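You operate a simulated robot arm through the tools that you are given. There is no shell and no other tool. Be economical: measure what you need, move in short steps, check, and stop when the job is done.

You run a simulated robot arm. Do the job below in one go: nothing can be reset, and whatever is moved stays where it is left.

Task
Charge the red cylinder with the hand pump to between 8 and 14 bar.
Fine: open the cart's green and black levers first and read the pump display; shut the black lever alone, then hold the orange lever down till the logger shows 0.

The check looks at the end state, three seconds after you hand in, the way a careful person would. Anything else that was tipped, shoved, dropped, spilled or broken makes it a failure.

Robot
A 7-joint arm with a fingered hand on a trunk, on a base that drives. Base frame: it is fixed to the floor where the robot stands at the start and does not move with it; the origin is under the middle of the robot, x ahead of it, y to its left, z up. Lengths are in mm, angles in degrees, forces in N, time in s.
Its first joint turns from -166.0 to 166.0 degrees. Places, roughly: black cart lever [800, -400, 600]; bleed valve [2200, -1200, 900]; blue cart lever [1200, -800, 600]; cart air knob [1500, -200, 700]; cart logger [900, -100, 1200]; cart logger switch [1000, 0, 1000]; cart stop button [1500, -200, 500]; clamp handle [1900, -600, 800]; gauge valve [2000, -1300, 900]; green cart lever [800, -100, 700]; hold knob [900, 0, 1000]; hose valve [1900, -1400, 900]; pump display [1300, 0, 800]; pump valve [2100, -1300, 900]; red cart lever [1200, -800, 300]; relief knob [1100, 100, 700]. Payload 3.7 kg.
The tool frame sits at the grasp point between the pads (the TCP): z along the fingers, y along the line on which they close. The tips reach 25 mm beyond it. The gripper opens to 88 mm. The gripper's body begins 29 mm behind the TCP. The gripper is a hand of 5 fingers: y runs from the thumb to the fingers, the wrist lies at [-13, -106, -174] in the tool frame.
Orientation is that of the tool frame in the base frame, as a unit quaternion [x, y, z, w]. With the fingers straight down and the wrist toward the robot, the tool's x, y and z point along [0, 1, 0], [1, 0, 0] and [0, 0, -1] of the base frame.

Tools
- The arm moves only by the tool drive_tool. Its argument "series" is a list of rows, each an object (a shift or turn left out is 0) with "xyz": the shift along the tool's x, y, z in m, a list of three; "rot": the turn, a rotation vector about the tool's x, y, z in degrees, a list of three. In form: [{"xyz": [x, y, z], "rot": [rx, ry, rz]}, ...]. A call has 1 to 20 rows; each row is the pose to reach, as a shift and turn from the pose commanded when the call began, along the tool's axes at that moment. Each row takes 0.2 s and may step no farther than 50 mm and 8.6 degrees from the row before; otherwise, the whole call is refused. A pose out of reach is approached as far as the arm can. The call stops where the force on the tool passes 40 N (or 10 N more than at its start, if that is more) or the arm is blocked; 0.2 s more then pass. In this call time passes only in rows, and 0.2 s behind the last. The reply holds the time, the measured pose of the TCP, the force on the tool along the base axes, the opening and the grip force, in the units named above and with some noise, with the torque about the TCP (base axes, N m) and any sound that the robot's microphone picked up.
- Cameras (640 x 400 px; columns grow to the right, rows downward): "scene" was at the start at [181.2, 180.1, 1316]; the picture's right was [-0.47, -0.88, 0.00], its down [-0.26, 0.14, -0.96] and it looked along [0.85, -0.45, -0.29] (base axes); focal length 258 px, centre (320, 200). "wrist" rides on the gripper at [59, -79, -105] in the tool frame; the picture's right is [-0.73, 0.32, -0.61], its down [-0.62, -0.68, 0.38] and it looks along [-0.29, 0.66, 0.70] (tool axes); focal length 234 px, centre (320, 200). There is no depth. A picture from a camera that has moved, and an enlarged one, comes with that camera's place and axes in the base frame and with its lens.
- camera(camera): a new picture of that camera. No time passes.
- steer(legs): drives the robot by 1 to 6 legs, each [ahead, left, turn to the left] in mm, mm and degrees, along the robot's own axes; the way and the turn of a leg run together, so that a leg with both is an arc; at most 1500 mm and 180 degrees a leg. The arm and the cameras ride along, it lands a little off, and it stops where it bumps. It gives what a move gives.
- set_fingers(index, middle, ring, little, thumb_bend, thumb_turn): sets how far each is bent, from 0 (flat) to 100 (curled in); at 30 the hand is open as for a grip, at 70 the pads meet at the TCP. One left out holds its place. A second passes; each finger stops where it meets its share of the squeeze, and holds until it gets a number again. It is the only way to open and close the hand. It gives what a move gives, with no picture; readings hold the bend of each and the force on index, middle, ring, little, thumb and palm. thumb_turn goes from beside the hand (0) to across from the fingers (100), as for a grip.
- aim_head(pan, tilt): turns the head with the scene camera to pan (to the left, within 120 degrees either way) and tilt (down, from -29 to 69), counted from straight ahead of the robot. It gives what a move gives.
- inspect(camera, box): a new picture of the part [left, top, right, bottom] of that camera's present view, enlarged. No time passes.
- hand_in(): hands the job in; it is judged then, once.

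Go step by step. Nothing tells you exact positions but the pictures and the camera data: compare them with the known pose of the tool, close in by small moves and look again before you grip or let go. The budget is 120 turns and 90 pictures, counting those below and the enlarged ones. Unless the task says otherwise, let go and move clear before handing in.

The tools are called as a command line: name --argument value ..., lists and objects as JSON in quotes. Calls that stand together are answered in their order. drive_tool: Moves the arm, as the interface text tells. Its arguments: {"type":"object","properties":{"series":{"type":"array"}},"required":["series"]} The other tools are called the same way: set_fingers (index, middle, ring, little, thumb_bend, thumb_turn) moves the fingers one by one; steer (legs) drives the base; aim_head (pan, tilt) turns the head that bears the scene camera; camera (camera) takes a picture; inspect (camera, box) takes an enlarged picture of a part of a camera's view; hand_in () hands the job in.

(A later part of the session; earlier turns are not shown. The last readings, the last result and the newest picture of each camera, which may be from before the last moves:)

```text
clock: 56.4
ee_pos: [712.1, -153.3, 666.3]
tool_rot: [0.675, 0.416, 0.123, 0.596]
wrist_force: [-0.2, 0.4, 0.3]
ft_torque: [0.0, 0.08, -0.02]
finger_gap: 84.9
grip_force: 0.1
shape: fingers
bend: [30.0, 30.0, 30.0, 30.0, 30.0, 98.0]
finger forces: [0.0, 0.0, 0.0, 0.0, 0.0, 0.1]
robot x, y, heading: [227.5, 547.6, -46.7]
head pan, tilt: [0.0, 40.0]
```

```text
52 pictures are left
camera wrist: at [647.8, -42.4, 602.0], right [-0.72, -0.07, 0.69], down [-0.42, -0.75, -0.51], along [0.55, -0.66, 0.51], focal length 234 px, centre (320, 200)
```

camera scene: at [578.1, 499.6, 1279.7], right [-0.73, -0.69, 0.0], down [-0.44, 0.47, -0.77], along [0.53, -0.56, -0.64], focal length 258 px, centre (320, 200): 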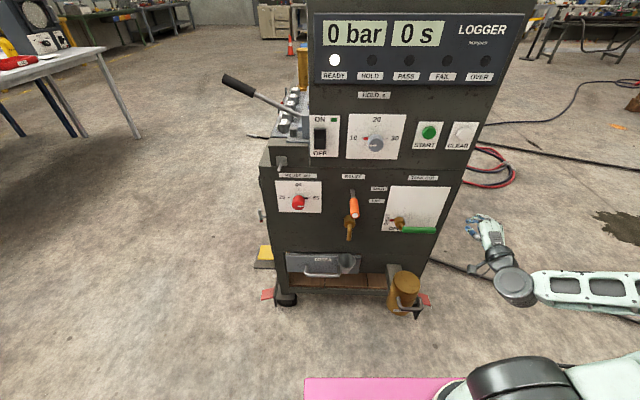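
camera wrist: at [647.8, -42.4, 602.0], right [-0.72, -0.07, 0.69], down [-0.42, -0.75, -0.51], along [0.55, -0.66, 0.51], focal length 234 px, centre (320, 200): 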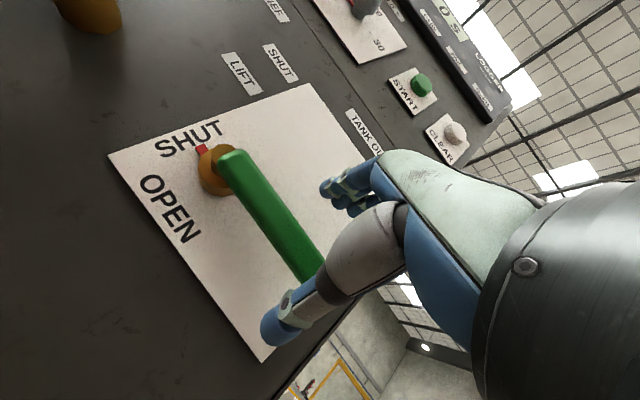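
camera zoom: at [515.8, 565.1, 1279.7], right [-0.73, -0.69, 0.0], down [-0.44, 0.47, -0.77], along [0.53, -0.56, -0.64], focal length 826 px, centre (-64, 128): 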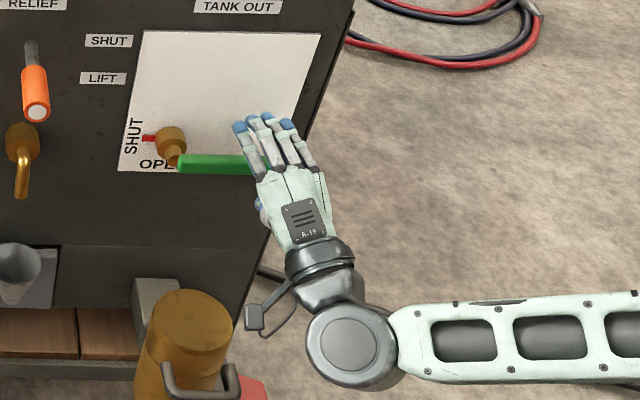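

The handle lies between fingers and thumb near its end. I'll close the fork loosely and swing the handle up along its arc, the first 45°.

set_fingers --index 55 --middle 55 --ring 55 --little 55 --thumb_bend 55

drive_tool --series '[{"xyz": [-0.002, 0.01, -0.003], "rot": [0, 0, -6]}, {"xyz": [-0.0043, 0.02, -0.0055], "rot": [0, 0, -12]}, {"xyz": [-0.004, 0.0305, -0.008], "rot": [0, 0, -18]}, {"xyz": [-0.0031, 0.0404, -0.0105], "rot": [0, 0, -24]}, {"xyz": [0, 0.0505, -0.0128], "rot": [0, 0, -30]}, {"xyz": [0.0035, 0.0601, -0.0149], "rot": [0, 0, -36]}]'

inspect --camera "scene" --box '[340, 160, 540, 285]'

```text
clock: 57.4
ee_pos: [713.0, -152.6, 666.1]
tool_rot: [0.675, 0.417, 0.123, 0.596]
wrist_force: [-0.9, -0.6, 0.3]
ft_torque: [0.0, 0.03, -0.01]
finger_gap: 31.6
grip_force: 0.4
shape: fingers
bend: [55.0, 55.0, 55.0, 55.0, 54.0, 98.0]
finger forces: [0.0, 0.0, 0.0, 0.0, 0.1, 0.1]
robot x, y, heading: [228.7, 546.7, -46.8]
head pan, tilt: [0.0, 40.0]
```

```text
clock: 58.8
ee_pos: [730.6, -136.5, 723.5]
tool_rot: [0.512, 0.606, -0.067, 0.605]
wrist_force: [-1.4, 1.3, -0.9]
ft_torque: [0.04, 0.02, -0.01]
finger_gap: 33.2
grip_force: 0.6
shape: fingers
bend: [55.0, 55.0, 55.0, 55.0, 53.0, 97.0]
finger forces: [0.0, 0.0, 0.1, 0.1, 1.5, 0.0]
robot x, y, heading: [226.0, 548.4, -47.0]
head pan, tilt: [0.0, 40.0]
```

```text
3.20 times, centred on (440, 222) of scene
camera zoom: at [515.9, 565.2, 1279.7], right [-0.73, -0.69, 0.0], down [-0.44, 0.47, -0.77], along [0.53, -0.56, -0.64], focal length 826 px, centre (-64, 128)
```

zoom: 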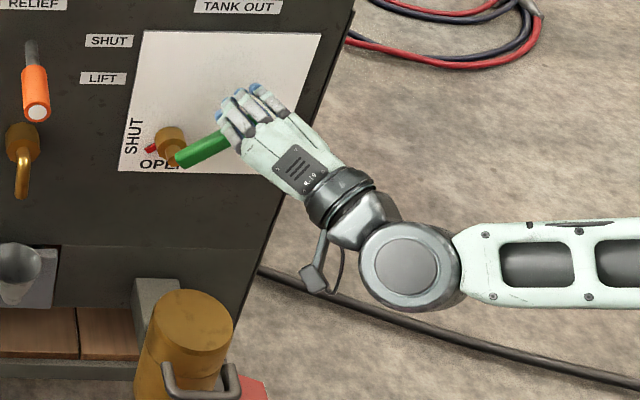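

drive_tool --series '[{"xyz": [-0.0006, 0.0105, -0.0018], "rot": [0, 0, -6]}, {"xyz": [-0.0008, 0.0209, -0.0033], "rot": [0, 0, -12]}, {"xyz": [0.0012, 0.0313, -0.0045], "rot": [0, 0, -18]}, {"xyz": [0.0036, 0.0416, -0.0054], "rot": [0, 0, -24]}, {"xyz": [0.008, 0.051, -0.006], "rot": [0, 0, -30]}, {"xyz": [0.0131, 0.0606, -0.0062], "rot": [0, 0, -36]}, {"xyz": [0.0218, 0.0714, -0.0059], "rot": [0, 0, -36]}]'

inspect --camera "scene" --box '[340, 160, 540, 285]'

camera --camera "wrist"

```text
clock: 60.4
ee_pos: [781.3, -89.0, 745.7]
tool_rot: [0.301, 0.734, -0.251, 0.554]
wrist_force: [-2.6, -0.9, 1.5]
ft_torque: [-0.03, 0.02, -0.05]
finger_gap: 35.6
grip_force: 1.2
shape: fingers
bend: [55.0, 55.0, 55.0, 55.0, 51.0, 98.0]
finger forces: [0.0, 0.0, 0.0, 0.1, 2.8, 0.1]
robot x, y, heading: [226.6, 547.1, -46.8]
head pan, tilt: [0.0, 40.0]
```

```text
3.20 times, centred on (440, 222) of scene
camera zoom: at [515.8, 565.1, 1279.8], right [-0.73, -0.69, 0.0], down [-0.44, 0.47, -0.77], along [0.53, -0.56, -0.64], focal length 826 px, centre (-64, 128)
```

zoom: 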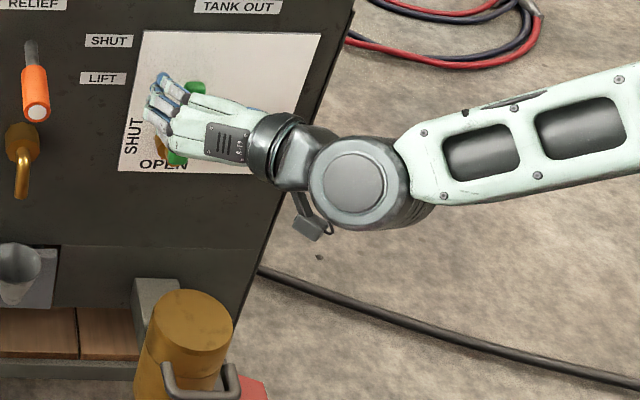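

```text
49 pictures are left
camera wrist: at [644.0, -59.8, 718.8], right [-0.02, 0.53, 0.85], down [-0.11, -0.84, 0.53], along [0.99, -0.08, 0.08], focal length 234 px, centre (320, 200)
```

wrist: 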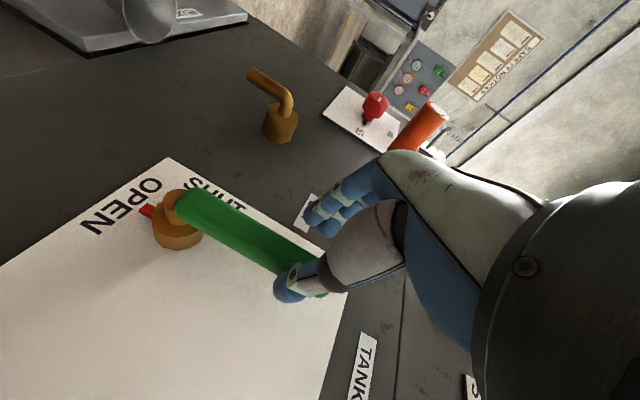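

The handle is nearly upright; I'll nudge it a little further left to its stop, then open the fingers and pull straight back.

drive_tool --series '[{"xyz": [0, 0.01, 0]}, {"xyz": [0, 0.018, 0]}]'

set_fingers --index 35 --middle 35 --ring 35 --little 35 --thumb_bend 35

drive_tool --series '[{"xyz": [0, -0.005, -0.04]}, {"xyz": [0, -0.005, -0.08]}, {"xyz": [0, -0.005, -0.12]}]'

inspect --camera "scene" --box '[320, 0, 540, 285]'

```text
clock: 61.0
ee_pos: [793.3, -76.5, 744.6]
tool_rot: [0.302, 0.733, -0.251, 0.555]
wrist_force: [-9.0, -8.9, 0.4]
ft_torque: [-0.1, 0.07, -0.21]
finger_gap: 51.5
grip_force: 6.4
shape: fingers
bend: [55.0, 55.0, 55.0, 55.0, 40.0, 97.0]
finger forces: [0.1, 0.0, 0.0, 0.0, 12.8, 0.0]
robot x, y, heading: [224.4, 544.6, -46.6]
head pan, tilt: [0.0, 40.0]
```

```text
clock: 62.0
ee_pos: [794.8, -75.6, 745.8]
tool_rot: [0.301, 0.734, -0.251, 0.555]
wrist_force: [-0.5, -0.1, -0.3]
ft_torque: [0.0, -0.04, -0.03]
finger_gap: 76.4
grip_force: 0.8
shape: fingers
bend: [35.0, 35.0, 35.0, 35.0, 33.0, 97.0]
finger forces: [0.0, 0.0, 0.0, 0.0, 1.3, 0.0]
robot x, y, heading: [225.8, 548.4, -46.5]
head pan, tilt: [0.0, 40.0]
```

```text
clock: 62.8
ee_pos: [729.7, -16.2, 775.9]
tool_rot: [0.301, 0.734, -0.25, 0.555]
wrist_force: [-0.8, 0.7, 0.5]
ft_torque: [0.0, 0.02, 0.0]
finger_gap: 74.4
grip_force: 0.1
shape: fingers
bend: [35.0, 35.0, 35.0, 35.0, 35.0, 97.0]
finger forces: [0.0, 0.0, 0.0, 0.1, 0.0, 0.1]
out of reach, approached as far as the arm can: row 3
robot x, y, heading: [224.6, 543.4, -46.7]
head pan, tilt: [0.0, 40.0]
```

```text
1.40 times, centred on (430, 142) of scene
camera zoom: at [515.9, 565.3, 1279.7], right [-0.73, -0.69, 0.0], down [-0.44, 0.47, -0.77], along [0.53, -0.56, -0.64], focal length 362 px, centre (166, 281)
```

zoom: 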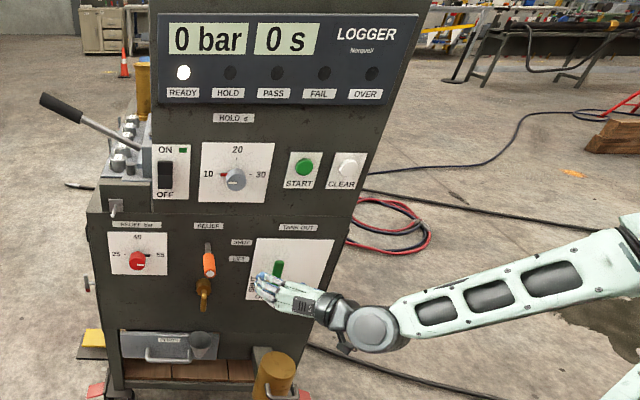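

Green is upright (open). Next is the black BOTTLE lever, which I put at pivot (760,-367,647) with its handle running toward the rear. I'll drive round to face the right side with the hand kept clear.

steer --legs '[[-60, 0, 0], [0, -500, 0], [0, 0, 90], [-800, -820, 0]]'

camera --camera "scene"

```text
clock: 63.6
ee_pos: [712.5, -6.4, 777.2]
tool_rot: [0.303, 0.733, -0.252, 0.554]
wrist_force: [-0.3, 0.0, 0.0]
ft_torque: [0.03, 0.01, -0.01]
finger_gap: 74.5
grip_force: 0.2
shape: fingers
bend: [35.0, 35.0, 35.0, 35.0, 35.0, 97.0]
finger forces: [0.0, 0.0, 0.0, 0.1, 0.1, 0.0]
robot x, y, heading: [211.1, 554.1, -47.2]
head pan, tilt: [0.0, 40.0]
stopped in leg 1: the robot was blocked; the commanded pose is now the measured one
```

```text
47 pictures are left
camera scene: at [501.5, 575.4, 1279.7], right [-0.73, -0.68, 0.0], down [-0.44, 0.47, -0.77], along [0.52, -0.56, -0.64], focal length 258 px, centre (320, 200)
```

scene: 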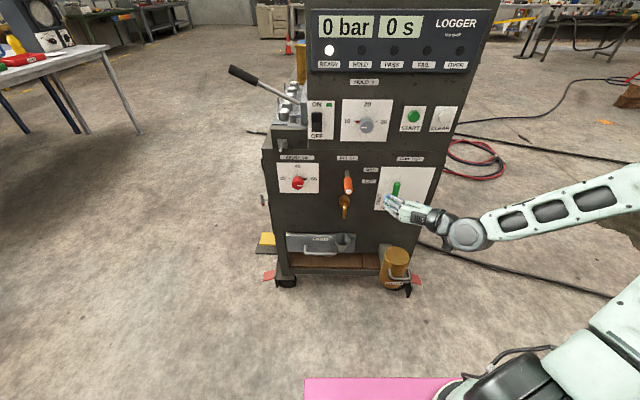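

The base's back met the table by a few mm; I'll edge forward, slide right along the front, and only turn where there's room.

steer --legs '[[20, -20, 0], [0, -680, 0], [200, 0, 0]]'

aim_head --pan 110 --tilt 45

camera --camera "scene"

```text
clock: 69.0
ee_pos: [351.8, -644.0, 776.6]
tool_rot: [0.3, 0.734, -0.25, 0.555]
wrist_force: [-0.5, -0.8, -0.5]
ft_torque: [-0.02, 0.02, 0.0]
finger_gap: 74.6
grip_force: 0.0
shape: fingers
bend: [35.0, 35.0, 35.0, 35.0, 35.0, 97.0]
finger forces: [0.1, 0.1, 0.0, 0.1, 0.0, 0.0]
robot x, y, heading: [-150.9, -82.1, -46.6]
head pan, tilt: [0.0, 40.0]
```

```text
clock: 70.9
ee_pos: [351.0, -644.2, 777.3]
tool_rot: [0.3, 0.735, -0.25, 0.555]
wrist_force: [-1.2, 0.2, -0.2]
ft_torque: [-0.01, 0.02, 0.0]
finger_gap: 74.7
grip_force: 0.0
shape: fingers
bend: [35.0, 35.0, 35.0, 35.0, 35.0, 97.0]
finger forces: [0.0, 0.1, 0.0, 0.0, 0.1, 0.1]
robot x, y, heading: [-151.4, -85.3, -46.4]
head pan, tilt: [110.0, 45.0]
```

```text
46 pictures are left
camera scene: at [117.2, 71.4, 1272.5], right [0.89, -0.45, 0.0], down [-0.32, -0.63, -0.71], along [0.32, 0.63, -0.71], focal length 258 px, centre (320, 200)
```

scene: 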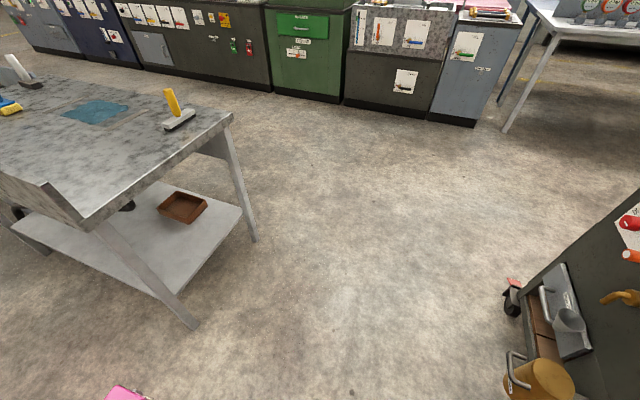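

The table stands undisturbed and there is room to turn here. Turning left and going to the cart's right side.

steer --legs '[[0, 0, 90], [-600, -580, 0]]'

aim_head --pan 0 --tilt 40

camera --camera "scene"

```text
clock: 79.2
ee_pos: [371.0, -417.7, 776.9]
tool_rot: [-0.301, 0.734, 0.211, 0.571]
wrist_force: [0.1, 0.5, 0.0]
ft_torque: [-0.01, -0.02, -0.02]
finger_gap: 74.3
grip_force: 0.1
shape: fingers
bend: [35.0, 35.0, 35.0, 35.0, 35.0, 97.0]
finger forces: [0.0, 0.0, 0.0, 0.1, 0.0, 0.0]
robot x, y, heading: [-202.2, -911.3, 42.6]
head pan, tilt: [110.0, 45.0]
```

```text
clock: 81.0
ee_pos: [369.8, -417.0, 777.0]
tool_rot: [-0.301, 0.734, 0.211, 0.571]
wrist_force: [0.1, -0.6, -0.8]
ft_torque: [-0.03, 0.0, -0.03]
finger_gap: 74.7
grip_force: 0.0
shape: fingers
bend: [35.0, 35.0, 35.0, 35.0, 35.0, 97.0]
finger forces: [0.1, 0.0, 0.1, 0.0, 0.1, 0.0]
robot x, y, heading: [-200.8, -914.1, 42.2]
head pan, tilt: [0.0, 40.0]
```

```text
45 pictures are left
camera scene: at [-215.7, -622.0, 1279.7], right [0.67, -0.74, 0.0], down [-0.47, -0.43, -0.77], along [0.57, 0.52, -0.64], focal length 258 px, centre (320, 200)
```

scene: 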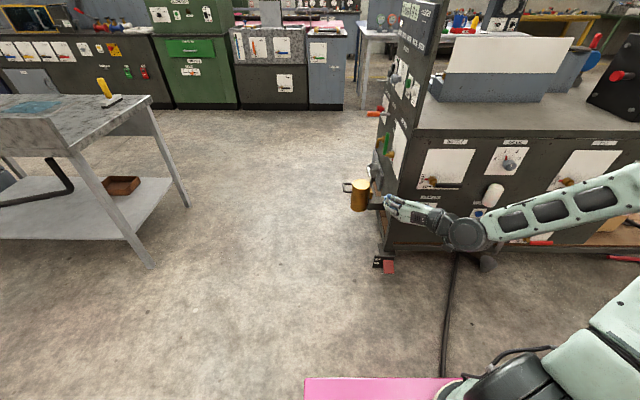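

inspect --camera "scene" --box '[340, 110, 540, 235]'

```text
3.20 times, centred on (440, 172) of scene
camera zoom: at [-215.7, -622.0, 1279.7], right [0.67, -0.74, 0.0], down [-0.47, -0.43, -0.77], along [0.57, 0.52, -0.64], focal length 826 px, centre (-64, 288)
```

zoom: 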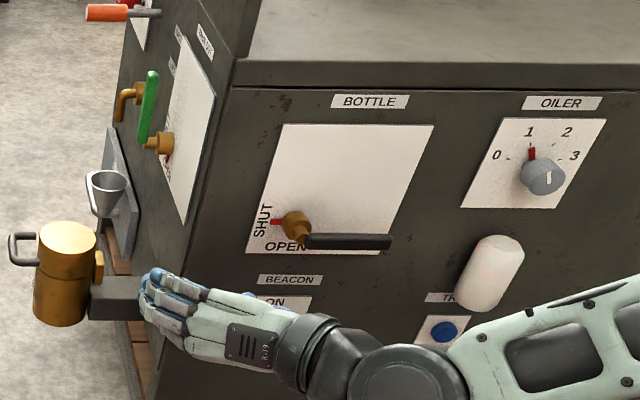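

steer --legs '[[0, -195, 1.2], [168, 0, 0]]'

inspect --camera "scene" --box '[260, 120, 540, 295]'

```text
clock: 83.7
ee_pos: [615.4, -434.8, 776.3]
tool_rot: [-0.309, 0.731, 0.217, 0.569]
wrist_force: [-0.3, -0.1, -0.1]
ft_torque: [-0.01, -0.05, -0.01]
finger_gap: 74.4
grip_force: 0.1
shape: fingers
bend: [35.0, 35.0, 35.0, 35.0, 35.0, 97.0]
finger forces: [0.0, 0.0, 0.0, 0.0, 0.1, 0.0]
robot x, y, heading: [50.4, -942.4, 43.6]
head pan, tilt: [0.0, 40.0]
```

```text
2.29 times, centred on (400, 208) of scene
camera zoom: at [33.8, -650.3, 1279.7], right [0.69, -0.72, 0.0], down [-0.47, -0.44, -0.77], along [0.55, 0.53, -0.64], focal length 590 px, centre (137, 183)
```

zoom: 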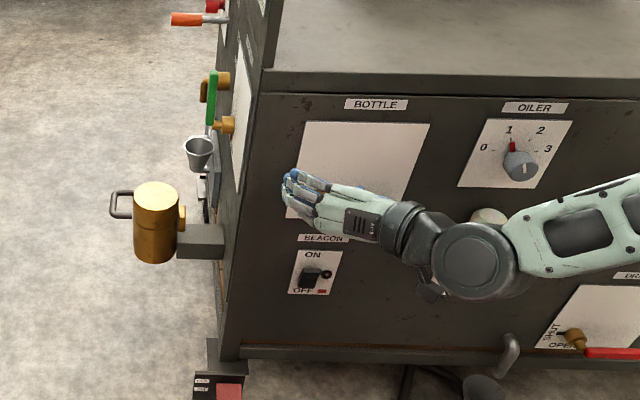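

I'm square to the right panel with the pivot 902 ahead and 75 right. I'll roll the hand back to the fork pose while shifting right and down to handle height, staying short of it.

drive_tool --series '[{"xyz": [0.0135, -0.0146, 0.006], "rot": [0, 0, 8]}, {"xyz": [0.027, -0.0292, 0.012], "rot": [0, 0, 16]}, {"xyz": [0.0405, -0.0438, 0.018], "rot": [0, 0, 24]}, {"xyz": [0.054, -0.0584, 0.024], "rot": [0, 0, 32]}, {"xyz": [0.0675, -0.073, 0.03], "rot": [0, 0, 40]}, {"xyz": [0.081, -0.0876, 0.036], "rot": [0, 0, 48]}, {"xyz": [0.0945, -0.1022, 0.042], "rot": [0, 0, 56]}, {"xyz": [0.108, -0.1168, 0.048], "rot": [0, 0, 64]}, {"xyz": [0.1214, -0.131, 0.0533], "rot": [0, 0, 72]}]'

camera --camera "wrist"

inspect --camera "scene" --box '[340, 150, 540, 275]'

```text
clock: 85.7
ee_pos: [723.9, -517.7, 649.5]
tool_rot: [0.18, 0.773, 0.51, 0.332]
wrist_force: [-0.8, 0.4, 0.4]
ft_torque: [-0.03, 0.01, -0.03]
finger_gap: 74.6
grip_force: 0.1
shape: fingers
bend: [35.0, 35.0, 35.0, 35.0, 35.0, 97.0]
finger forces: [0.0, 0.0, 0.0, 0.1, 0.1, 0.0]
robot x, y, heading: [55.7, -939.1, 43.5]
head pan, tilt: [0.0, 40.0]
```

```text
42 pictures are left
camera wrist: at [615.6, -584.2, 585.7], right [0.08, -0.72, 0.69], down [0.75, -0.41, -0.51], along [0.65, 0.56, 0.51], focal length 234 px, centre (320, 200)
```

wrist: 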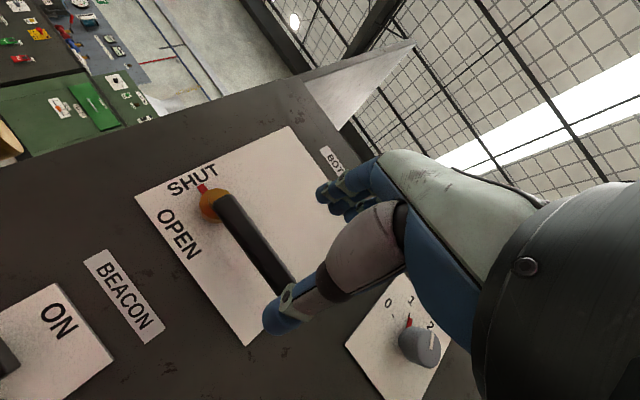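

```text
3.20 times, centred on (440, 212) of scene
camera zoom: at [33.9, -650.3, 1279.7], right [0.69, -0.72, 0.0], down [-0.47, -0.44, -0.77], along [0.55, 0.53, -0.64], focal length 826 px, centre (-64, 160)
```

zoom: 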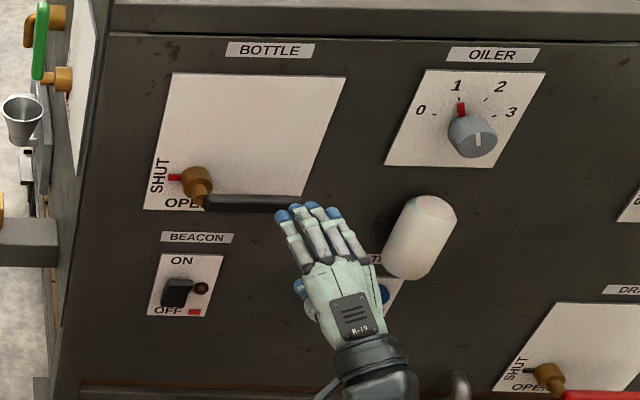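

The view matches the green approach: handle between thumb and fingers. I'll slide forward 67 mm and check.

drive_tool --series '[{"xyz": [-0.0029, 0.008, 0.0323]}, {"xyz": [-0.0058, 0.0163, 0.0647]}]'

camera --camera "wrist"

```text
clock: 86.3
ee_pos: [773.2, -470.8, 649.2]
tool_rot: [0.18, 0.773, 0.509, 0.333]
wrist_force: [0.3, -1.5, 0.0]
ft_torque: [0.01, 0.01, 0.02]
finger_gap: 74.3
grip_force: 0.0
shape: fingers
bend: [35.0, 35.0, 35.0, 35.0, 35.0, 97.0]
finger forces: [0.0, 0.0, 0.0, 0.1, 0.1, 0.1]
robot x, y, heading: [56.9, -940.2, 43.5]
head pan, tilt: [0.0, 40.0]
```

```text
40 pictures are left
camera wrist: at [664.1, -538.4, 585.1], right [0.08, -0.72, 0.69], down [0.75, -0.41, -0.51], along [0.65, 0.56, 0.51], focal length 234 px, centre (320, 200)
```

wrist: 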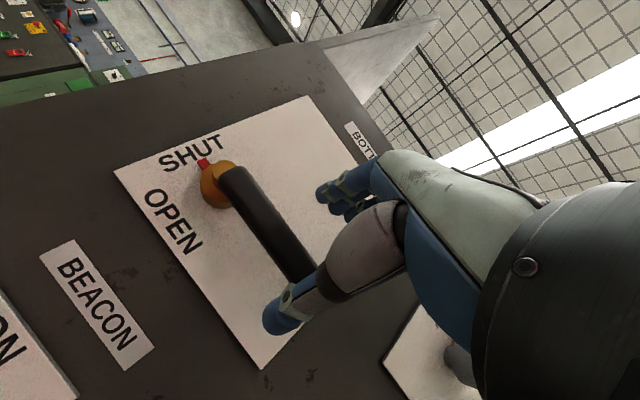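

The view matches the green case. Closing the fork loosely and swinging the handle up the same way.

set_fingers --index 55 --middle 55 --ring 55 --little 55 --thumb_bend 55

drive_tool --series '[{"xyz": [-0.002, 0.01, -0.003], "rot": [0, 0, -6]}, {"xyz": [-0.0043, 0.02, -0.0055], "rot": [0, 0, -12]}, {"xyz": [-0.004, 0.0305, -0.008], "rot": [0, 0, -18]}, {"xyz": [-0.0031, 0.0404, -0.0105], "rot": [0, 0, -24]}, {"xyz": [0, 0.0505, -0.0128], "rot": [0, 0, -30]}, {"xyz": [0.0035, 0.0601, -0.0149], "rot": [0, 0, -36]}]'

drive_tool --series '[{"xyz": [-0.0006, 0.0105, -0.0018], "rot": [0, 0, -6]}, {"xyz": [-0.0008, 0.0209, -0.0033], "rot": [0, 0, -12]}, {"xyz": [0.0012, 0.0313, -0.0045], "rot": [0, 0, -18]}, {"xyz": [0.0036, 0.0416, -0.0054], "rot": [0, 0, -24]}, {"xyz": [0.008, 0.051, -0.006], "rot": [0, 0, -30]}, {"xyz": [0.0131, 0.0606, -0.0062], "rot": [0, 0, -36]}, {"xyz": [0.0218, 0.0714, -0.0059], "rot": [0, 0, -36]}]'

camera --camera "wrist"

```text
clock: 87.3
ee_pos: [772.5, -469.8, 649.9]
tool_rot: [0.18, 0.773, 0.51, 0.333]
wrist_force: [0.7, -0.6, -0.4]
ft_torque: [0.0, 0.0, 0.01]
finger_gap: 31.0
grip_force: 0.0
shape: fingers
bend: [55.0, 55.0, 55.0, 55.0, 55.0, 97.0]
finger forces: [0.0, 0.0, 0.0, 0.0, 0.1, 0.1]
robot x, y, heading: [57.4, -940.4, 43.4]
head pan, tilt: [0.0, 40.0]
```

```text
clock: 88.7
ee_pos: [756.4, -453.6, 707.3]
tool_rot: [-0.069, 0.79, 0.382, 0.474]
wrist_force: [0.1, 0.1, 0.6]
ft_torque: [0.02, -0.04, -0.01]
finger_gap: 31.2
grip_force: 0.1
shape: fingers
bend: [55.0, 55.0, 55.0, 55.0, 55.0, 97.0]
finger forces: [0.1, 0.0, 0.0, 0.1, 0.0, 0.0]
robot x, y, heading: [58.5, -939.3, 43.7]
head pan, tilt: [0.0, 40.0]
```

```text
clock: 90.3
ee_pos: [706.9, -401.8, 728.5]
tool_rot: [-0.309, 0.731, 0.216, 0.569]
wrist_force: [0.0, 0.4, -1.0]
ft_torque: [-0.02, -0.03, 0.01]
finger_gap: 30.9
grip_force: 0.1
shape: fingers
bend: [55.0, 55.0, 55.0, 55.0, 55.0, 97.0]
finger forces: [0.0, 0.0, 0.0, 0.0, 0.1, 0.0]
robot x, y, heading: [62.7, -938.4, 43.6]
head pan, tilt: [0.0, 40.0]
```

```text
39 pictures are left
camera wrist: at [680.2, -540.8, 702.3], right [-0.53, -0.03, 0.85], down [0.84, -0.1, 0.53], along [0.07, 0.99, 0.08], focal length 234 px, centre (320, 200)
```

wrist: 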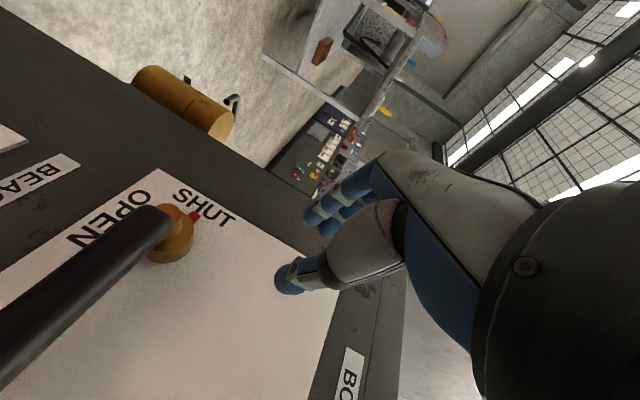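

The thumb passed in front of the handle without catching it; the handle is still at SHUT. I'll go back the same way and engage about 25 mm deeper.

drive_tool --series '[{"xyz": [0.009, 0, -0.034]}, {"xyz": [0.0185, -0.0105, -0.0315], "rot": [0, 0, 8]}, {"xyz": [0.028, -0.021, -0.029], "rot": [0, 0, 16]}, {"xyz": [0.0375, -0.0315, -0.0265], "rot": [0, 0, 24]}, {"xyz": [0.047, -0.042, -0.024], "rot": [0, 0, 32]}, {"xyz": [0.0565, -0.0525, -0.0215], "rot": [0, 0, 40]}, {"xyz": [0.066, -0.063, -0.019], "rot": [0, 0, 48]}, {"xyz": [0.0755, -0.0785, -0.0165], "rot": [0, 0, 56]}, {"xyz": [0.085, -0.094, -0.0134], "rot": [0, 0, 64]}, {"xyz": [0.085, -0.094, -0.0134], "rot": [0, 0, 72]}]'

set_fingers --index 30 --middle 30 --ring 30 --little 30 --thumb_bend 30

drive_tool --series '[{"xyz": [-0.0026, 0.0073, 0.029]}, {"xyz": [-0.0052, 0.0146, 0.058]}]'

camera --camera "wrist"

```text
clock: 92.5
ee_pos: [749.8, -496.6, 654.3]
tool_rot: [0.181, 0.772, 0.51, 0.332]
wrist_force: [-0.8, -0.3, -1.1]
ft_torque: [-0.03, -0.04, -0.01]
finger_gap: 31.1
grip_force: 0.1
shape: fingers
bend: [55.0, 55.0, 55.0, 55.0, 55.0, 97.0]
finger forces: [0.0, 0.0, 0.1, 0.1, 0.1, 0.0]
robot x, y, heading: [57.3, -939.6, 43.7]
head pan, tilt: [0.0, 40.0]
```

```text
clock: 93.5
ee_pos: [748.5, -495.1, 655.2]
tool_rot: [0.179, 0.773, 0.509, 0.333]
wrist_force: [-1.0, 0.2, -0.1]
ft_torque: [0.02, 0.02, -0.01]
finger_gap: 84.5
grip_force: 0.0
shape: fingers
bend: [30.0, 30.0, 30.0, 30.0, 30.0, 97.0]
finger forces: [0.1, 0.1, 0.0, 0.0, 0.0, 0.0]
robot x, y, heading: [57.3, -938.5, 43.5]
head pan, tilt: [0.0, 40.0]
```

```text
clock: 94.1
ee_pos: [793.7, -453.6, 654.9]
tool_rot: [0.18, 0.773, 0.509, 0.333]
wrist_force: [-0.2, 0.3, -0.2]
ft_torque: [0.04, 0.01, -0.03]
finger_gap: 84.6
grip_force: 0.1
shape: fingers
bend: [30.0, 30.0, 30.0, 30.0, 30.0, 97.0]
finger forces: [0.0, 0.0, 0.0, 0.0, 0.0, 0.0]
robot x, y, heading: [55.2, -937.8, 43.7]
head pan, tilt: [0.0, 40.0]
```

```text
38 pictures are left
camera wrist: at [684.4, -520.7, 589.8], right [0.07, -0.72, 0.69], down [0.75, -0.41, -0.51], along [0.65, 0.56, 0.51], focal length 234 px, centre (320, 200)
```

wrist: 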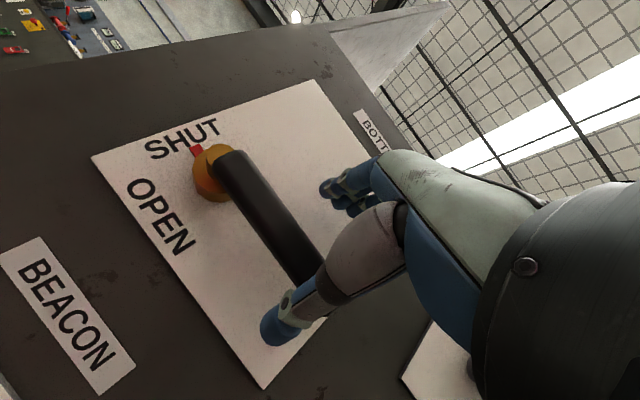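

Now the view matches the green one. Closing and swinging the first 45°.

set_fingers --index 55 --middle 55 --ring 55 --little 55 --thumb_bend 57

drive_tool --series '[{"xyz": [-0.002, 0.01, -0.003], "rot": [0, 0, -6]}, {"xyz": [-0.0043, 0.02, -0.0055], "rot": [0, 0, -12]}, {"xyz": [-0.004, 0.0305, -0.008], "rot": [0, 0, -18]}, {"xyz": [-0.0031, 0.0404, -0.0105], "rot": [0, 0, -24]}, {"xyz": [0, 0.0505, -0.0128], "rot": [0, 0, -30]}, {"xyz": [0.0035, 0.0601, -0.0149], "rot": [0, 0, -36]}]'

camera --camera "wrist"

```text
clock: 95.1
ee_pos: [793.9, -454.1, 653.2]
tool_rot: [0.179, 0.774, 0.509, 0.332]
wrist_force: [0.9, -2.5, -2.1]
ft_torque: [-0.03, 0.02, -0.01]
finger_gap: 33.7
grip_force: 1.7
shape: fingers
bend: [55.0, 55.0, 55.0, 55.0, 53.0, 98.0]
finger forces: [0.1, 0.0, 0.0, 0.0, 2.6, 0.1]
robot x, y, heading: [55.9, -937.8, 43.6]
head pan, tilt: [0.0, 40.0]
```

```text
clock: 96.5
ee_pos: [775.1, -436.5, 712.2]
tool_rot: [-0.069, 0.79, 0.382, 0.474]
wrist_force: [0.0, -0.6, -1.7]
ft_torque: [-0.01, 0.01, 0.0]
finger_gap: 31.4
grip_force: 0.4
shape: fingers
bend: [55.0, 55.0, 55.0, 55.0, 55.0, 97.0]
finger forces: [0.0, 0.0, 0.0, 0.0, 1.3, 0.0]
robot x, y, heading: [54.0, -938.5, 43.6]
head pan, tilt: [0.0, 40.0]
```

```text
37 pictures are left
camera wrist: at [709.8, -547.5, 648.6], right [-0.18, -0.36, 0.91], down [0.93, -0.38, 0.03], along [0.33, 0.85, 0.41], focal length 234 px, centre (320, 200)
```

wrist: 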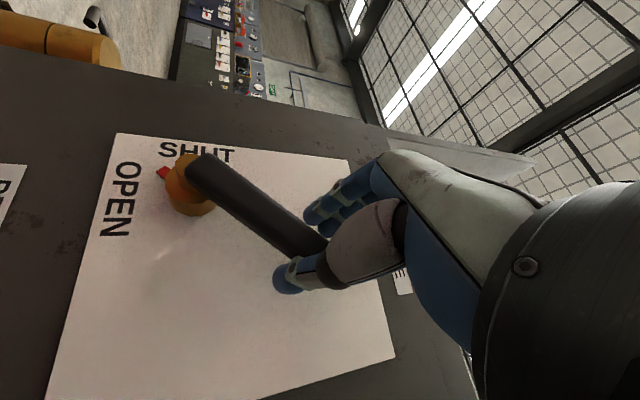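

Engaged and turning. Completing the swing with the final nudge to the stop.

drive_tool --series '[{"xyz": [-0.0006, 0.0105, -0.0018], "rot": [0, 0, -6]}, {"xyz": [-0.0008, 0.0209, -0.0033], "rot": [0, 0, -12]}, {"xyz": [0.0012, 0.0313, -0.0045], "rot": [0, 0, -18]}, {"xyz": [0.0036, 0.0416, -0.0054], "rot": [0, 0, -24]}, {"xyz": [0.008, 0.051, -0.006], "rot": [0, 0, -30]}, {"xyz": [0.0131, 0.0606, -0.0062], "rot": [0, 0, -36]}, {"xyz": [0.0218, 0.0714, -0.0059], "rot": [0, 0, -36]}]'

drive_tool --series '[{"xyz": [0, 0.01, 0]}, {"xyz": [0, 0.018, 0]}]'

camera --camera "wrist"

```text
clock: 98.1
ee_pos: [729.0, -387.4, 733.3]
tool_rot: [-0.309, 0.731, 0.216, 0.569]
wrist_force: [4.6, -8.0, 0.2]
ft_torque: [-0.05, -0.05, -0.13]
finger_gap: 41.0
grip_force: 4.8
shape: fingers
bend: [55.0, 55.0, 55.0, 55.0, 48.0, 97.0]
finger forces: [0.0, 0.1, 0.0, 0.0, 9.5, 0.0]
robot x, y, heading: [58.4, -940.1, 43.5]
head pan, tilt: [0.0, 40.0]
```

```text
clock: 98.7
ee_pos: [716.4, -373.0, 732.9]
tool_rot: [-0.308, 0.731, 0.216, 0.569]
wrist_force: [10.5, -23.1, 1.6]
ft_torque: [-0.14, -0.09, -0.46]
finger_gap: 59.3
grip_force: 12.8
shape: fingers
bend: [55.0, 55.0, 55.0, 55.0, 37.0, 95.0]
finger forces: [0.0, 0.0, 0.0, 0.1, 24.5, 0.0]
robot x, y, heading: [55.0, -939.6, 43.6]
head pan, tilt: [0.0, 40.0]
```

```text
36 pictures are left
camera wrist: at [688.3, -512.7, 706.2], right [-0.53, -0.03, 0.85], down [0.84, -0.1, 0.53], along [0.08, 0.99, 0.08], focal length 234 px, centre (320, 200)
```

wrist: 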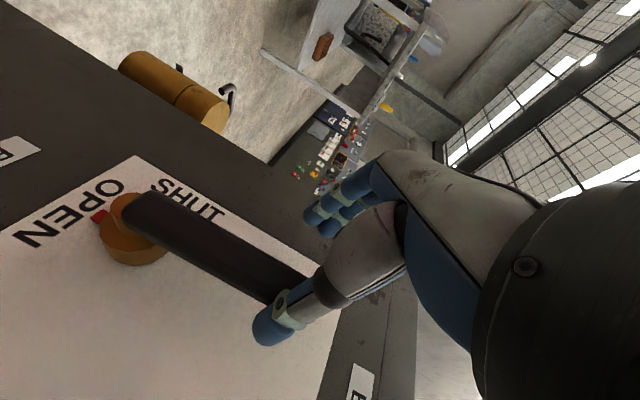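

Black is open, hard on its stop. I'll ease off, open the fingers, pull back, and raise the hand for the drive.

drive_tool --series '[{"xyz": [0, -0.02, 0]}]'

set_fingers --index 35 --middle 35 --ring 35 --little 35 --thumb_bend 35

drive_tool --series '[{"xyz": [0, 0, -0.04]}, {"xyz": [0, 0, -0.07]}]'

steer --legs '[[-200, 0, 0], [0, 800, 0]]'

camera --camera "scene"

```text
clock: 99.1
ee_pos: [725.8, -385.0, 734.1]
tool_rot: [-0.311, 0.731, 0.218, 0.567]
wrist_force: [-4.9, -15.5, 2.3]
ft_torque: [-0.13, -0.03, -0.46]
finger_gap: 41.4
grip_force: 6.8
shape: fingers
bend: [55.0, 55.0, 55.0, 55.0, 49.0, 96.0]
finger forces: [0.1, 0.1, 0.0, 0.1, 13.1, 0.0]
robot x, y, heading: [55.9, -939.9, 43.8]
head pan, tilt: [0.0, 40.0]
```

```text
clock: 100.1
ee_pos: [729.0, -386.1, 734.0]
tool_rot: [-0.309, 0.73, 0.217, 0.569]
wrist_force: [-0.4, -0.4, -0.6]
ft_torque: [-0.01, -0.05, -0.01]
finger_gap: 73.7
grip_force: 0.0
shape: fingers
bend: [35.0, 35.0, 35.0, 35.0, 35.0, 97.0]
finger forces: [0.1, 0.0, 0.1, 0.1, 0.1, 0.0]
robot x, y, heading: [55.7, -937.4, 43.7]
head pan, tilt: [0.0, 40.0]
```

```text
clock: 100.7
ee_pos: [679.3, -432.9, 751.8]
tool_rot: [-0.309, 0.731, 0.217, 0.568]
wrist_force: [0.4, 0.2, 0.6]
ft_torque: [0.02, -0.01, -0.03]
finger_gap: 73.9
grip_force: 0.0
shape: fingers
bend: [35.0, 35.0, 35.0, 35.0, 35.0, 97.0]
finger forces: [0.0, 0.0, 0.0, 0.1, 0.0, 0.1]
robot x, y, heading: [55.4, -944.5, 43.6]
head pan, tilt: [0.0, 40.0]
```

```text
clock: 106.2
ee_pos: [-23.8, 16.3, 752.7]
tool_rot: [-0.308, 0.731, 0.216, 0.57]
wrist_force: [-0.6, -0.3, 0.1]
ft_torque: [-0.01, -0.02, -0.04]
finger_gap: 73.9
grip_force: 0.0
shape: fingers
bend: [35.0, 35.0, 35.0, 35.0, 35.0, 97.0]
finger forces: [0.0, 0.0, 0.0, 0.1, 0.0, 0.0]
robot x, y, heading: [-648.5, -482.5, 43.7]
head pan, tilt: [0.0, 40.0]
```

```text
35 pictures are left
camera scene: at [-670.1, -199.1, 1279.7], right [0.69, -0.73, 0.0], down [-0.47, -0.44, -0.77], along [0.56, 0.53, -0.64], focal length 258 px, centre (320, 200)
```

scene: 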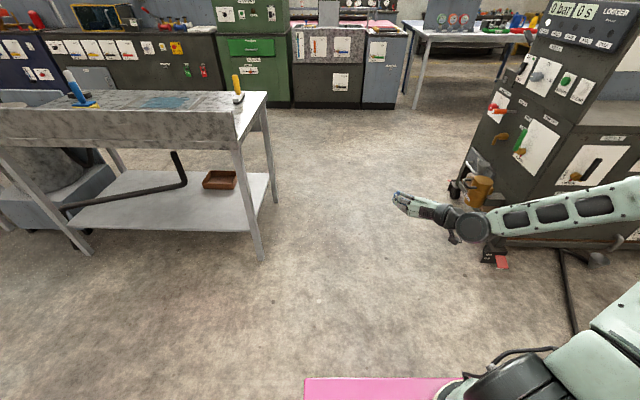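

Both levers stand upright. The corridor ahead is clear, so I'll drive through it to the cart's front-left.

steer --legs '[[1060, 0, 0], [1060, 0, 0]]'

aim_head --pan -90 --tilt 25

camera --camera "scene"

```text
clock: 116.7
ee_pos: [1504.8, 1467.4, 752.6]
tool_rot: [-0.309, 0.731, 0.218, 0.568]
wrist_force: [0.0, -0.2, 0.7]
ft_torque: [-0.03, 0.0, 0.02]
finger_gap: 74.1
grip_force: 0.1
shape: fingers
bend: [35.0, 35.0, 35.0, 35.0, 35.0, 97.0]
finger forces: [0.0, 0.0, 0.0, 0.0, 0.1, 0.0]
robot x, y, heading: [884.8, 961.3, 43.6]
head pan, tilt: [0.0, 40.0]
```

```text
clock: 118.3
ee_pos: [1506.1, 1466.9, 751.6]
tool_rot: [-0.309, 0.731, 0.217, 0.569]
wrist_force: [-0.2, -0.5, 0.3]
ft_torque: [0.02, 0.02, 0.0]
finger_gap: 74.0
grip_force: 0.0
shape: fingers
bend: [35.0, 35.0, 35.0, 35.0, 35.0, 97.0]
finger forces: [0.1, 0.0, 0.1, 0.0, 0.1, 0.0]
robot x, y, heading: [886.1, 959.7, 43.5]
head pan, tilt: [-90.0, 25.0]
```

```text
34 pictures are left
camera scene: at [862.8, 1124.6, 1303.0], right [-0.72, -0.69, 0.0], down [-0.29, 0.31, -0.91], along [0.63, -0.66, -0.42], focal length 258 px, centre (320, 200)
```

scene: 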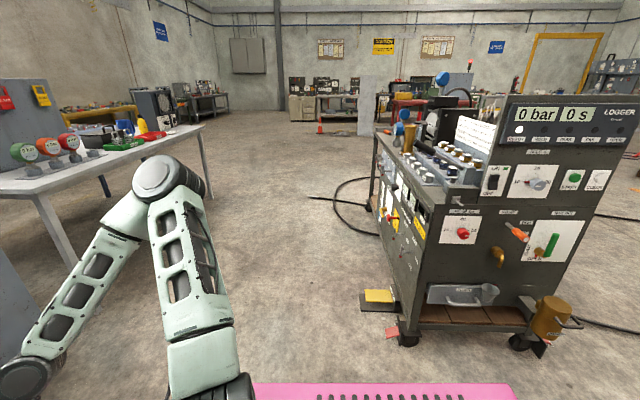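

I'm at the front-left; now I'll raise the hand and bring it back to pointing straight down before turning toward the pump lever.

drive_tool --series '[{"xyz": [-0.036, 0, -0.01], "rot": [0, 0, 7.7]}, {"xyz": [-0.072, 0, -0.02], "rot": [0, 0, 15.4]}, {"xyz": [-0.108, 0, -0.03], "rot": [0, 0, 23.1]}, {"xyz": [-0.144, 0, -0.04], "rot": [0, 0, 30.8]}, {"xyz": [-0.18, 0, -0.05], "rot": [0, 0, 38.5]}, {"xyz": [-0.216, 0, -0.06], "rot": [0, 0, 46.2]}, {"xyz": [-0.252, 0, -0.07], "rot": [0, 0, 53.9]}, {"xyz": [-0.288, 0, -0.08], "rot": [0, 0, 61.6]}, {"xyz": [-0.324, 0, -0.09], "rot": [0, 0, 69.3]}, {"xyz": [-0.36, 0, -0.1], "rot": [0, 0, 77]}, {"xyz": [-0.396, 0, -0.11], "rot": [0, 0, 84.7]}, {"xyz": [-0.435, 0, -0.117], "rot": [0, 0, 92]}]'

drive_tool --series '[{"rot": [8.3, 0, 0]}, {"rot": [16.6, 0, 0]}, {"rot": [25, 0, 0]}, {"rot": [33.3, 0, 0]}, {"rot": [41.6, 0, 0]}, {"rot": [50, 0, 0]}, {"rot": [58.3, 0, 0]}, {"rot": [66.6, 0, 0]}, {"rot": [75, 0, 0]}]'

inspect --camera "scene" --box '[350, 80, 550, 280]'

```text
clock: 120.9
ee_pos: [1495.1, 1479.5, 1201.5]
tool_rot: [0.312, 0.73, 0.56, 0.238]
wrist_force: [0.6, 0.4, 0.1]
ft_torque: [-0.03, 0.0, 0.01]
finger_gap: 74.0
grip_force: 0.1
shape: fingers
bend: [35.0, 35.0, 35.0, 35.0, 35.0, 97.0]
finger forces: [0.0, 0.1, 0.0, 0.1, 0.0, 0.0]
robot x, y, heading: [882.2, 956.7, 43.7]
head pan, tilt: [-90.0, 25.0]
```

```text
clock: 122.9
ee_pos: [1494.2, 1479.4, 1203.0]
tool_rot: [0.392, 0.92, -0.001, 0.0]
wrist_force: [0.1, -0.4, 0.8]
ft_torque: [0.0, 0.0, -0.01]
finger_gap: 74.0
grip_force: 0.1
shape: fingers
bend: [35.0, 35.0, 35.0, 35.0, 35.0, 98.0]
finger forces: [0.0, 0.1, 0.0, 0.0, 0.1, 0.0]
robot x, y, heading: [882.5, 960.3, 43.6]
head pan, tilt: [-90.0, 25.0]
```

```text
2.00 times, centred on (450, 180) of scene
camera zoom: at [862.5, 1124.5, 1303.1], right [-0.72, -0.69, 0.0], down [-0.29, 0.31, -0.91], along [0.63, -0.66, -0.42], focal length 516 px, centre (60, 240)
```

zoom: 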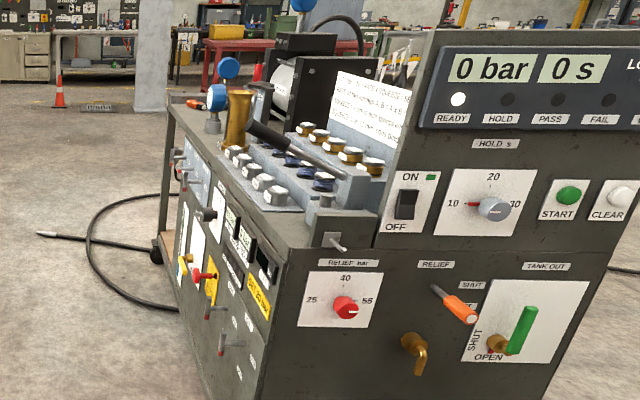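

The pump lever's grip end is confirmed near (1298,131,1080). I'll turn to face along the cart and step in so the lever is within reach.

steer --legs '[[0, 0, -90], [165, 15, 0]]'

aim_head --pan -15 --tilt 30

camera --camera "scene"

camera --camera "wrist"

```text
clock: 128.2
ee_pos: [1529.0, 241.9, 1202.2]
tool_rot: [0.927, 0.375, 0.0, 0.0]
wrist_force: [0.5, -0.5, -0.2]
ft_torque: [0.02, -0.04, -0.01]
finger_gap: 74.0
grip_force: 0.0
shape: fingers
bend: [35.0, 35.0, 35.0, 35.0, 35.0, 98.0]
finger forces: [0.0, 0.0, 0.0, 0.0, 0.0, 0.1]
robot x, y, heading: [1009.6, 850.8, -46.0]
head pan, tilt: [-90.0, 25.0]
```

```text
clock: 129.6
ee_pos: [1529.3, 242.7, 1203.7]
tool_rot: [0.927, 0.375, 0.0, 0.0]
wrist_force: [-0.6, -0.2, -0.5]
ft_torque: [0.0, 0.04, 0.0]
finger_gap: 74.0
grip_force: 0.0
shape: fingers
bend: [35.0, 35.0, 35.0, 35.0, 35.0, 98.0]
finger forces: [0.1, 0.0, 0.0, 0.0, 0.0, 0.1]
robot x, y, heading: [1009.4, 854.4, -46.1]
head pan, tilt: [-15.0, 30.0]
```

```text
32 pictures are left
camera scene: at [1282.3, 855.7, 1295.1], right [-0.88, -0.48, 0.0], down [-0.24, 0.44, -0.87], along [0.42, -0.76, -0.5], focal length 258 px, centre (320, 200)
```

scene: 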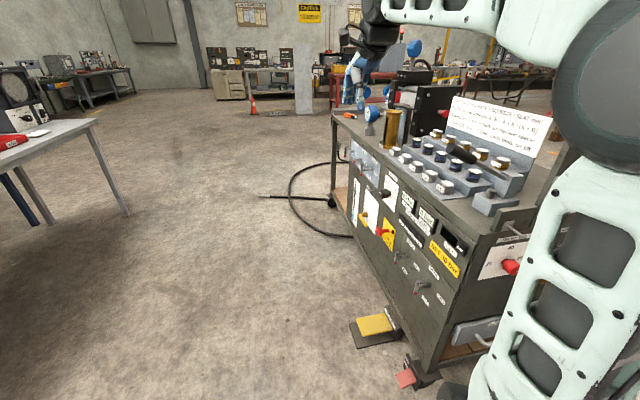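

```text
31 pictures are left
camera wrist: at [1517.4, 340.1, 1306.8], right [-0.3, -0.74, 0.61], down [-0.92, 0.06, -0.38], along [0.25, -0.67, -0.7], focal length 234 px, centre (320, 200)
```

wrist: 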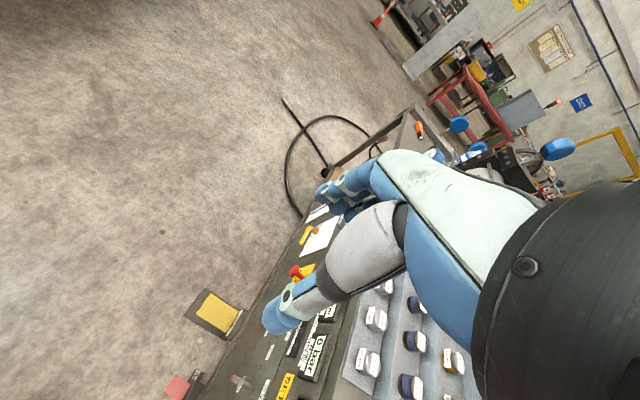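

inspect --camera "scene" --box '[380, 130, 540, 290]'

```text
2.50 times, centred on (460, 210) of scene
camera zoom: at [1282.3, 855.7, 1295.1], right [-0.88, -0.48, 0.0], down [-0.24, 0.44, -0.87], along [0.42, -0.76, -0.5], focal length 646 px, centre (-30, 175)
```

zoom: 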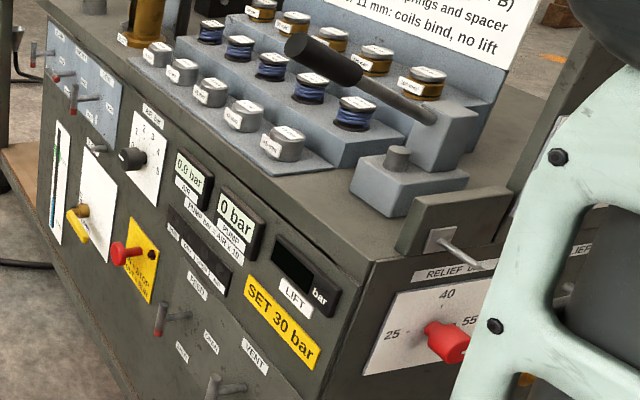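

PUMP reads 0 bar and the DRY lamp went out when green opened. I'll move over the lever grip, tilting 20° to match its slope, then descend.

drive_tool --series '[{"xyz": [-0.046, -0.0134, 0], "rot": [0, 3.3, 0]}, {"xyz": [-0.092, -0.0268, 0], "rot": [0, 6.6, 0]}, {"xyz": [-0.137, -0.04, 0], "rot": [0, 10, 0]}, {"xyz": [-0.183, -0.0537, 0], "rot": [0, 13.3, 0]}, {"xyz": [-0.228, -0.067, 0], "rot": [0, 16.6, 0]}, {"xyz": [-0.274, -0.0805, 0], "rot": [0, 20, 0]}, {"xyz": [-0.274, -0.0805, 0.04], "rot": [0, 20, 0]}]'

camera --camera "scene"

camera --camera "wrist"

```text
clock: 131.2
ee_pos: [1275.1, 112.1, 1163.5]
tool_rot: [0.913, 0.37, 0.16, -0.065]
wrist_force: [-0.5, -0.6, 0.1]
ft_torque: [-0.03, -0.01, 0.03]
finger_gap: 74.0
grip_force: 0.0
shape: fingers
bend: [35.0, 35.0, 35.0, 35.0, 35.0, 98.0]
finger forces: [0.0, 0.0, 0.1, 0.1, 0.0, 0.0]
robot x, y, heading: [1011.8, 854.8, -46.2]
head pan, tilt: [-15.0, 30.0]
```

```text
29 pictures are left
camera scene: at [1282.3, 855.8, 1295.1], right [-0.88, -0.48, 0.0], down [-0.24, 0.44, -0.87], along [0.42, -0.76, -0.5], focal length 258 px, centre (320, 200)
```

scene: 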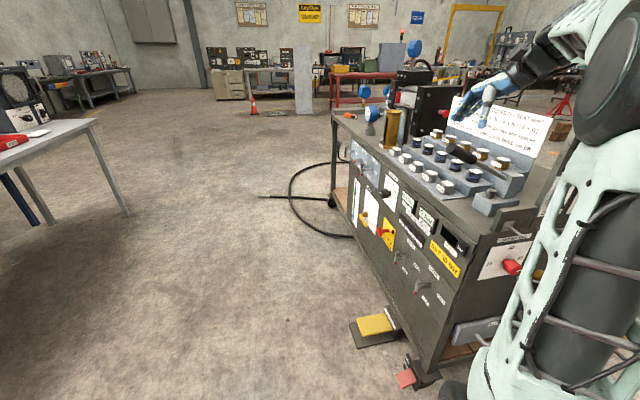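

```text
28 pictures are left
camera wrist: at [1235.2, 181.2, 1281.5], right [-0.41, -0.85, 0.32], down [-0.8, 0.17, -0.57], along [0.43, -0.5, -0.75], focal length 234 px, centre (320, 200)
```

wrist: 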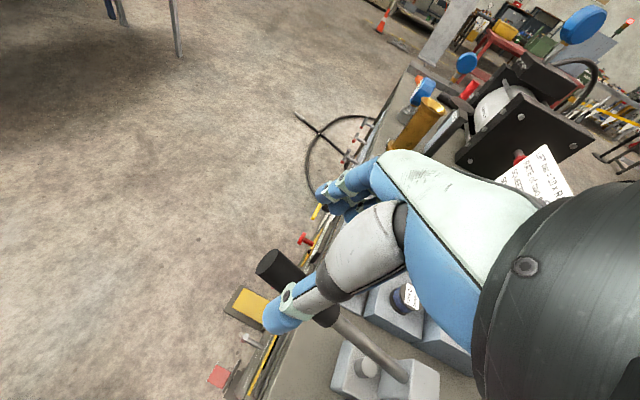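

The grip lies between thumb and fingers but nearer the fingers; I'll shift 15 mm forward and descend most of the way, then look.

drive_tool --series '[{"xyz": [-0.0068, 0.015, 0.0188]}, {"xyz": [-0.0205, 0.015, 0.0564]}]'

camera --camera "wrist"

```text
clock: 131.8
ee_pos: [1287.2, 98.3, 1103.7]
tool_rot: [0.913, 0.37, 0.16, -0.066]
wrist_force: [0.5, 0.2, 0.2]
ft_torque: [0.0, -0.03, -0.01]
finger_gap: 73.7
grip_force: 0.1
shape: fingers
bend: [35.0, 35.0, 35.0, 35.0, 35.0, 98.0]
finger forces: [0.1, 0.1, 0.0, 0.1, 0.0, 0.1]
robot x, y, heading: [1008.1, 850.4, -46.0]
head pan, tilt: [-15.0, 30.0]
```

```text
27 pictures are left
camera wrist: at [1246.7, 169.4, 1221.5], right [-0.41, -0.85, 0.32], down [-0.8, 0.17, -0.57], along [0.43, -0.5, -0.75], focal length 234 px, centre (320, 200)
```

wrist: 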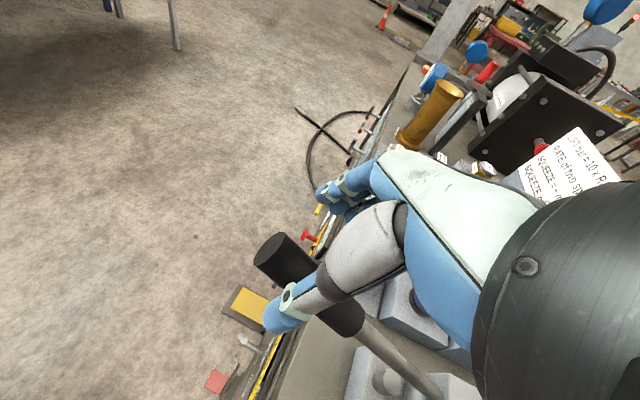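

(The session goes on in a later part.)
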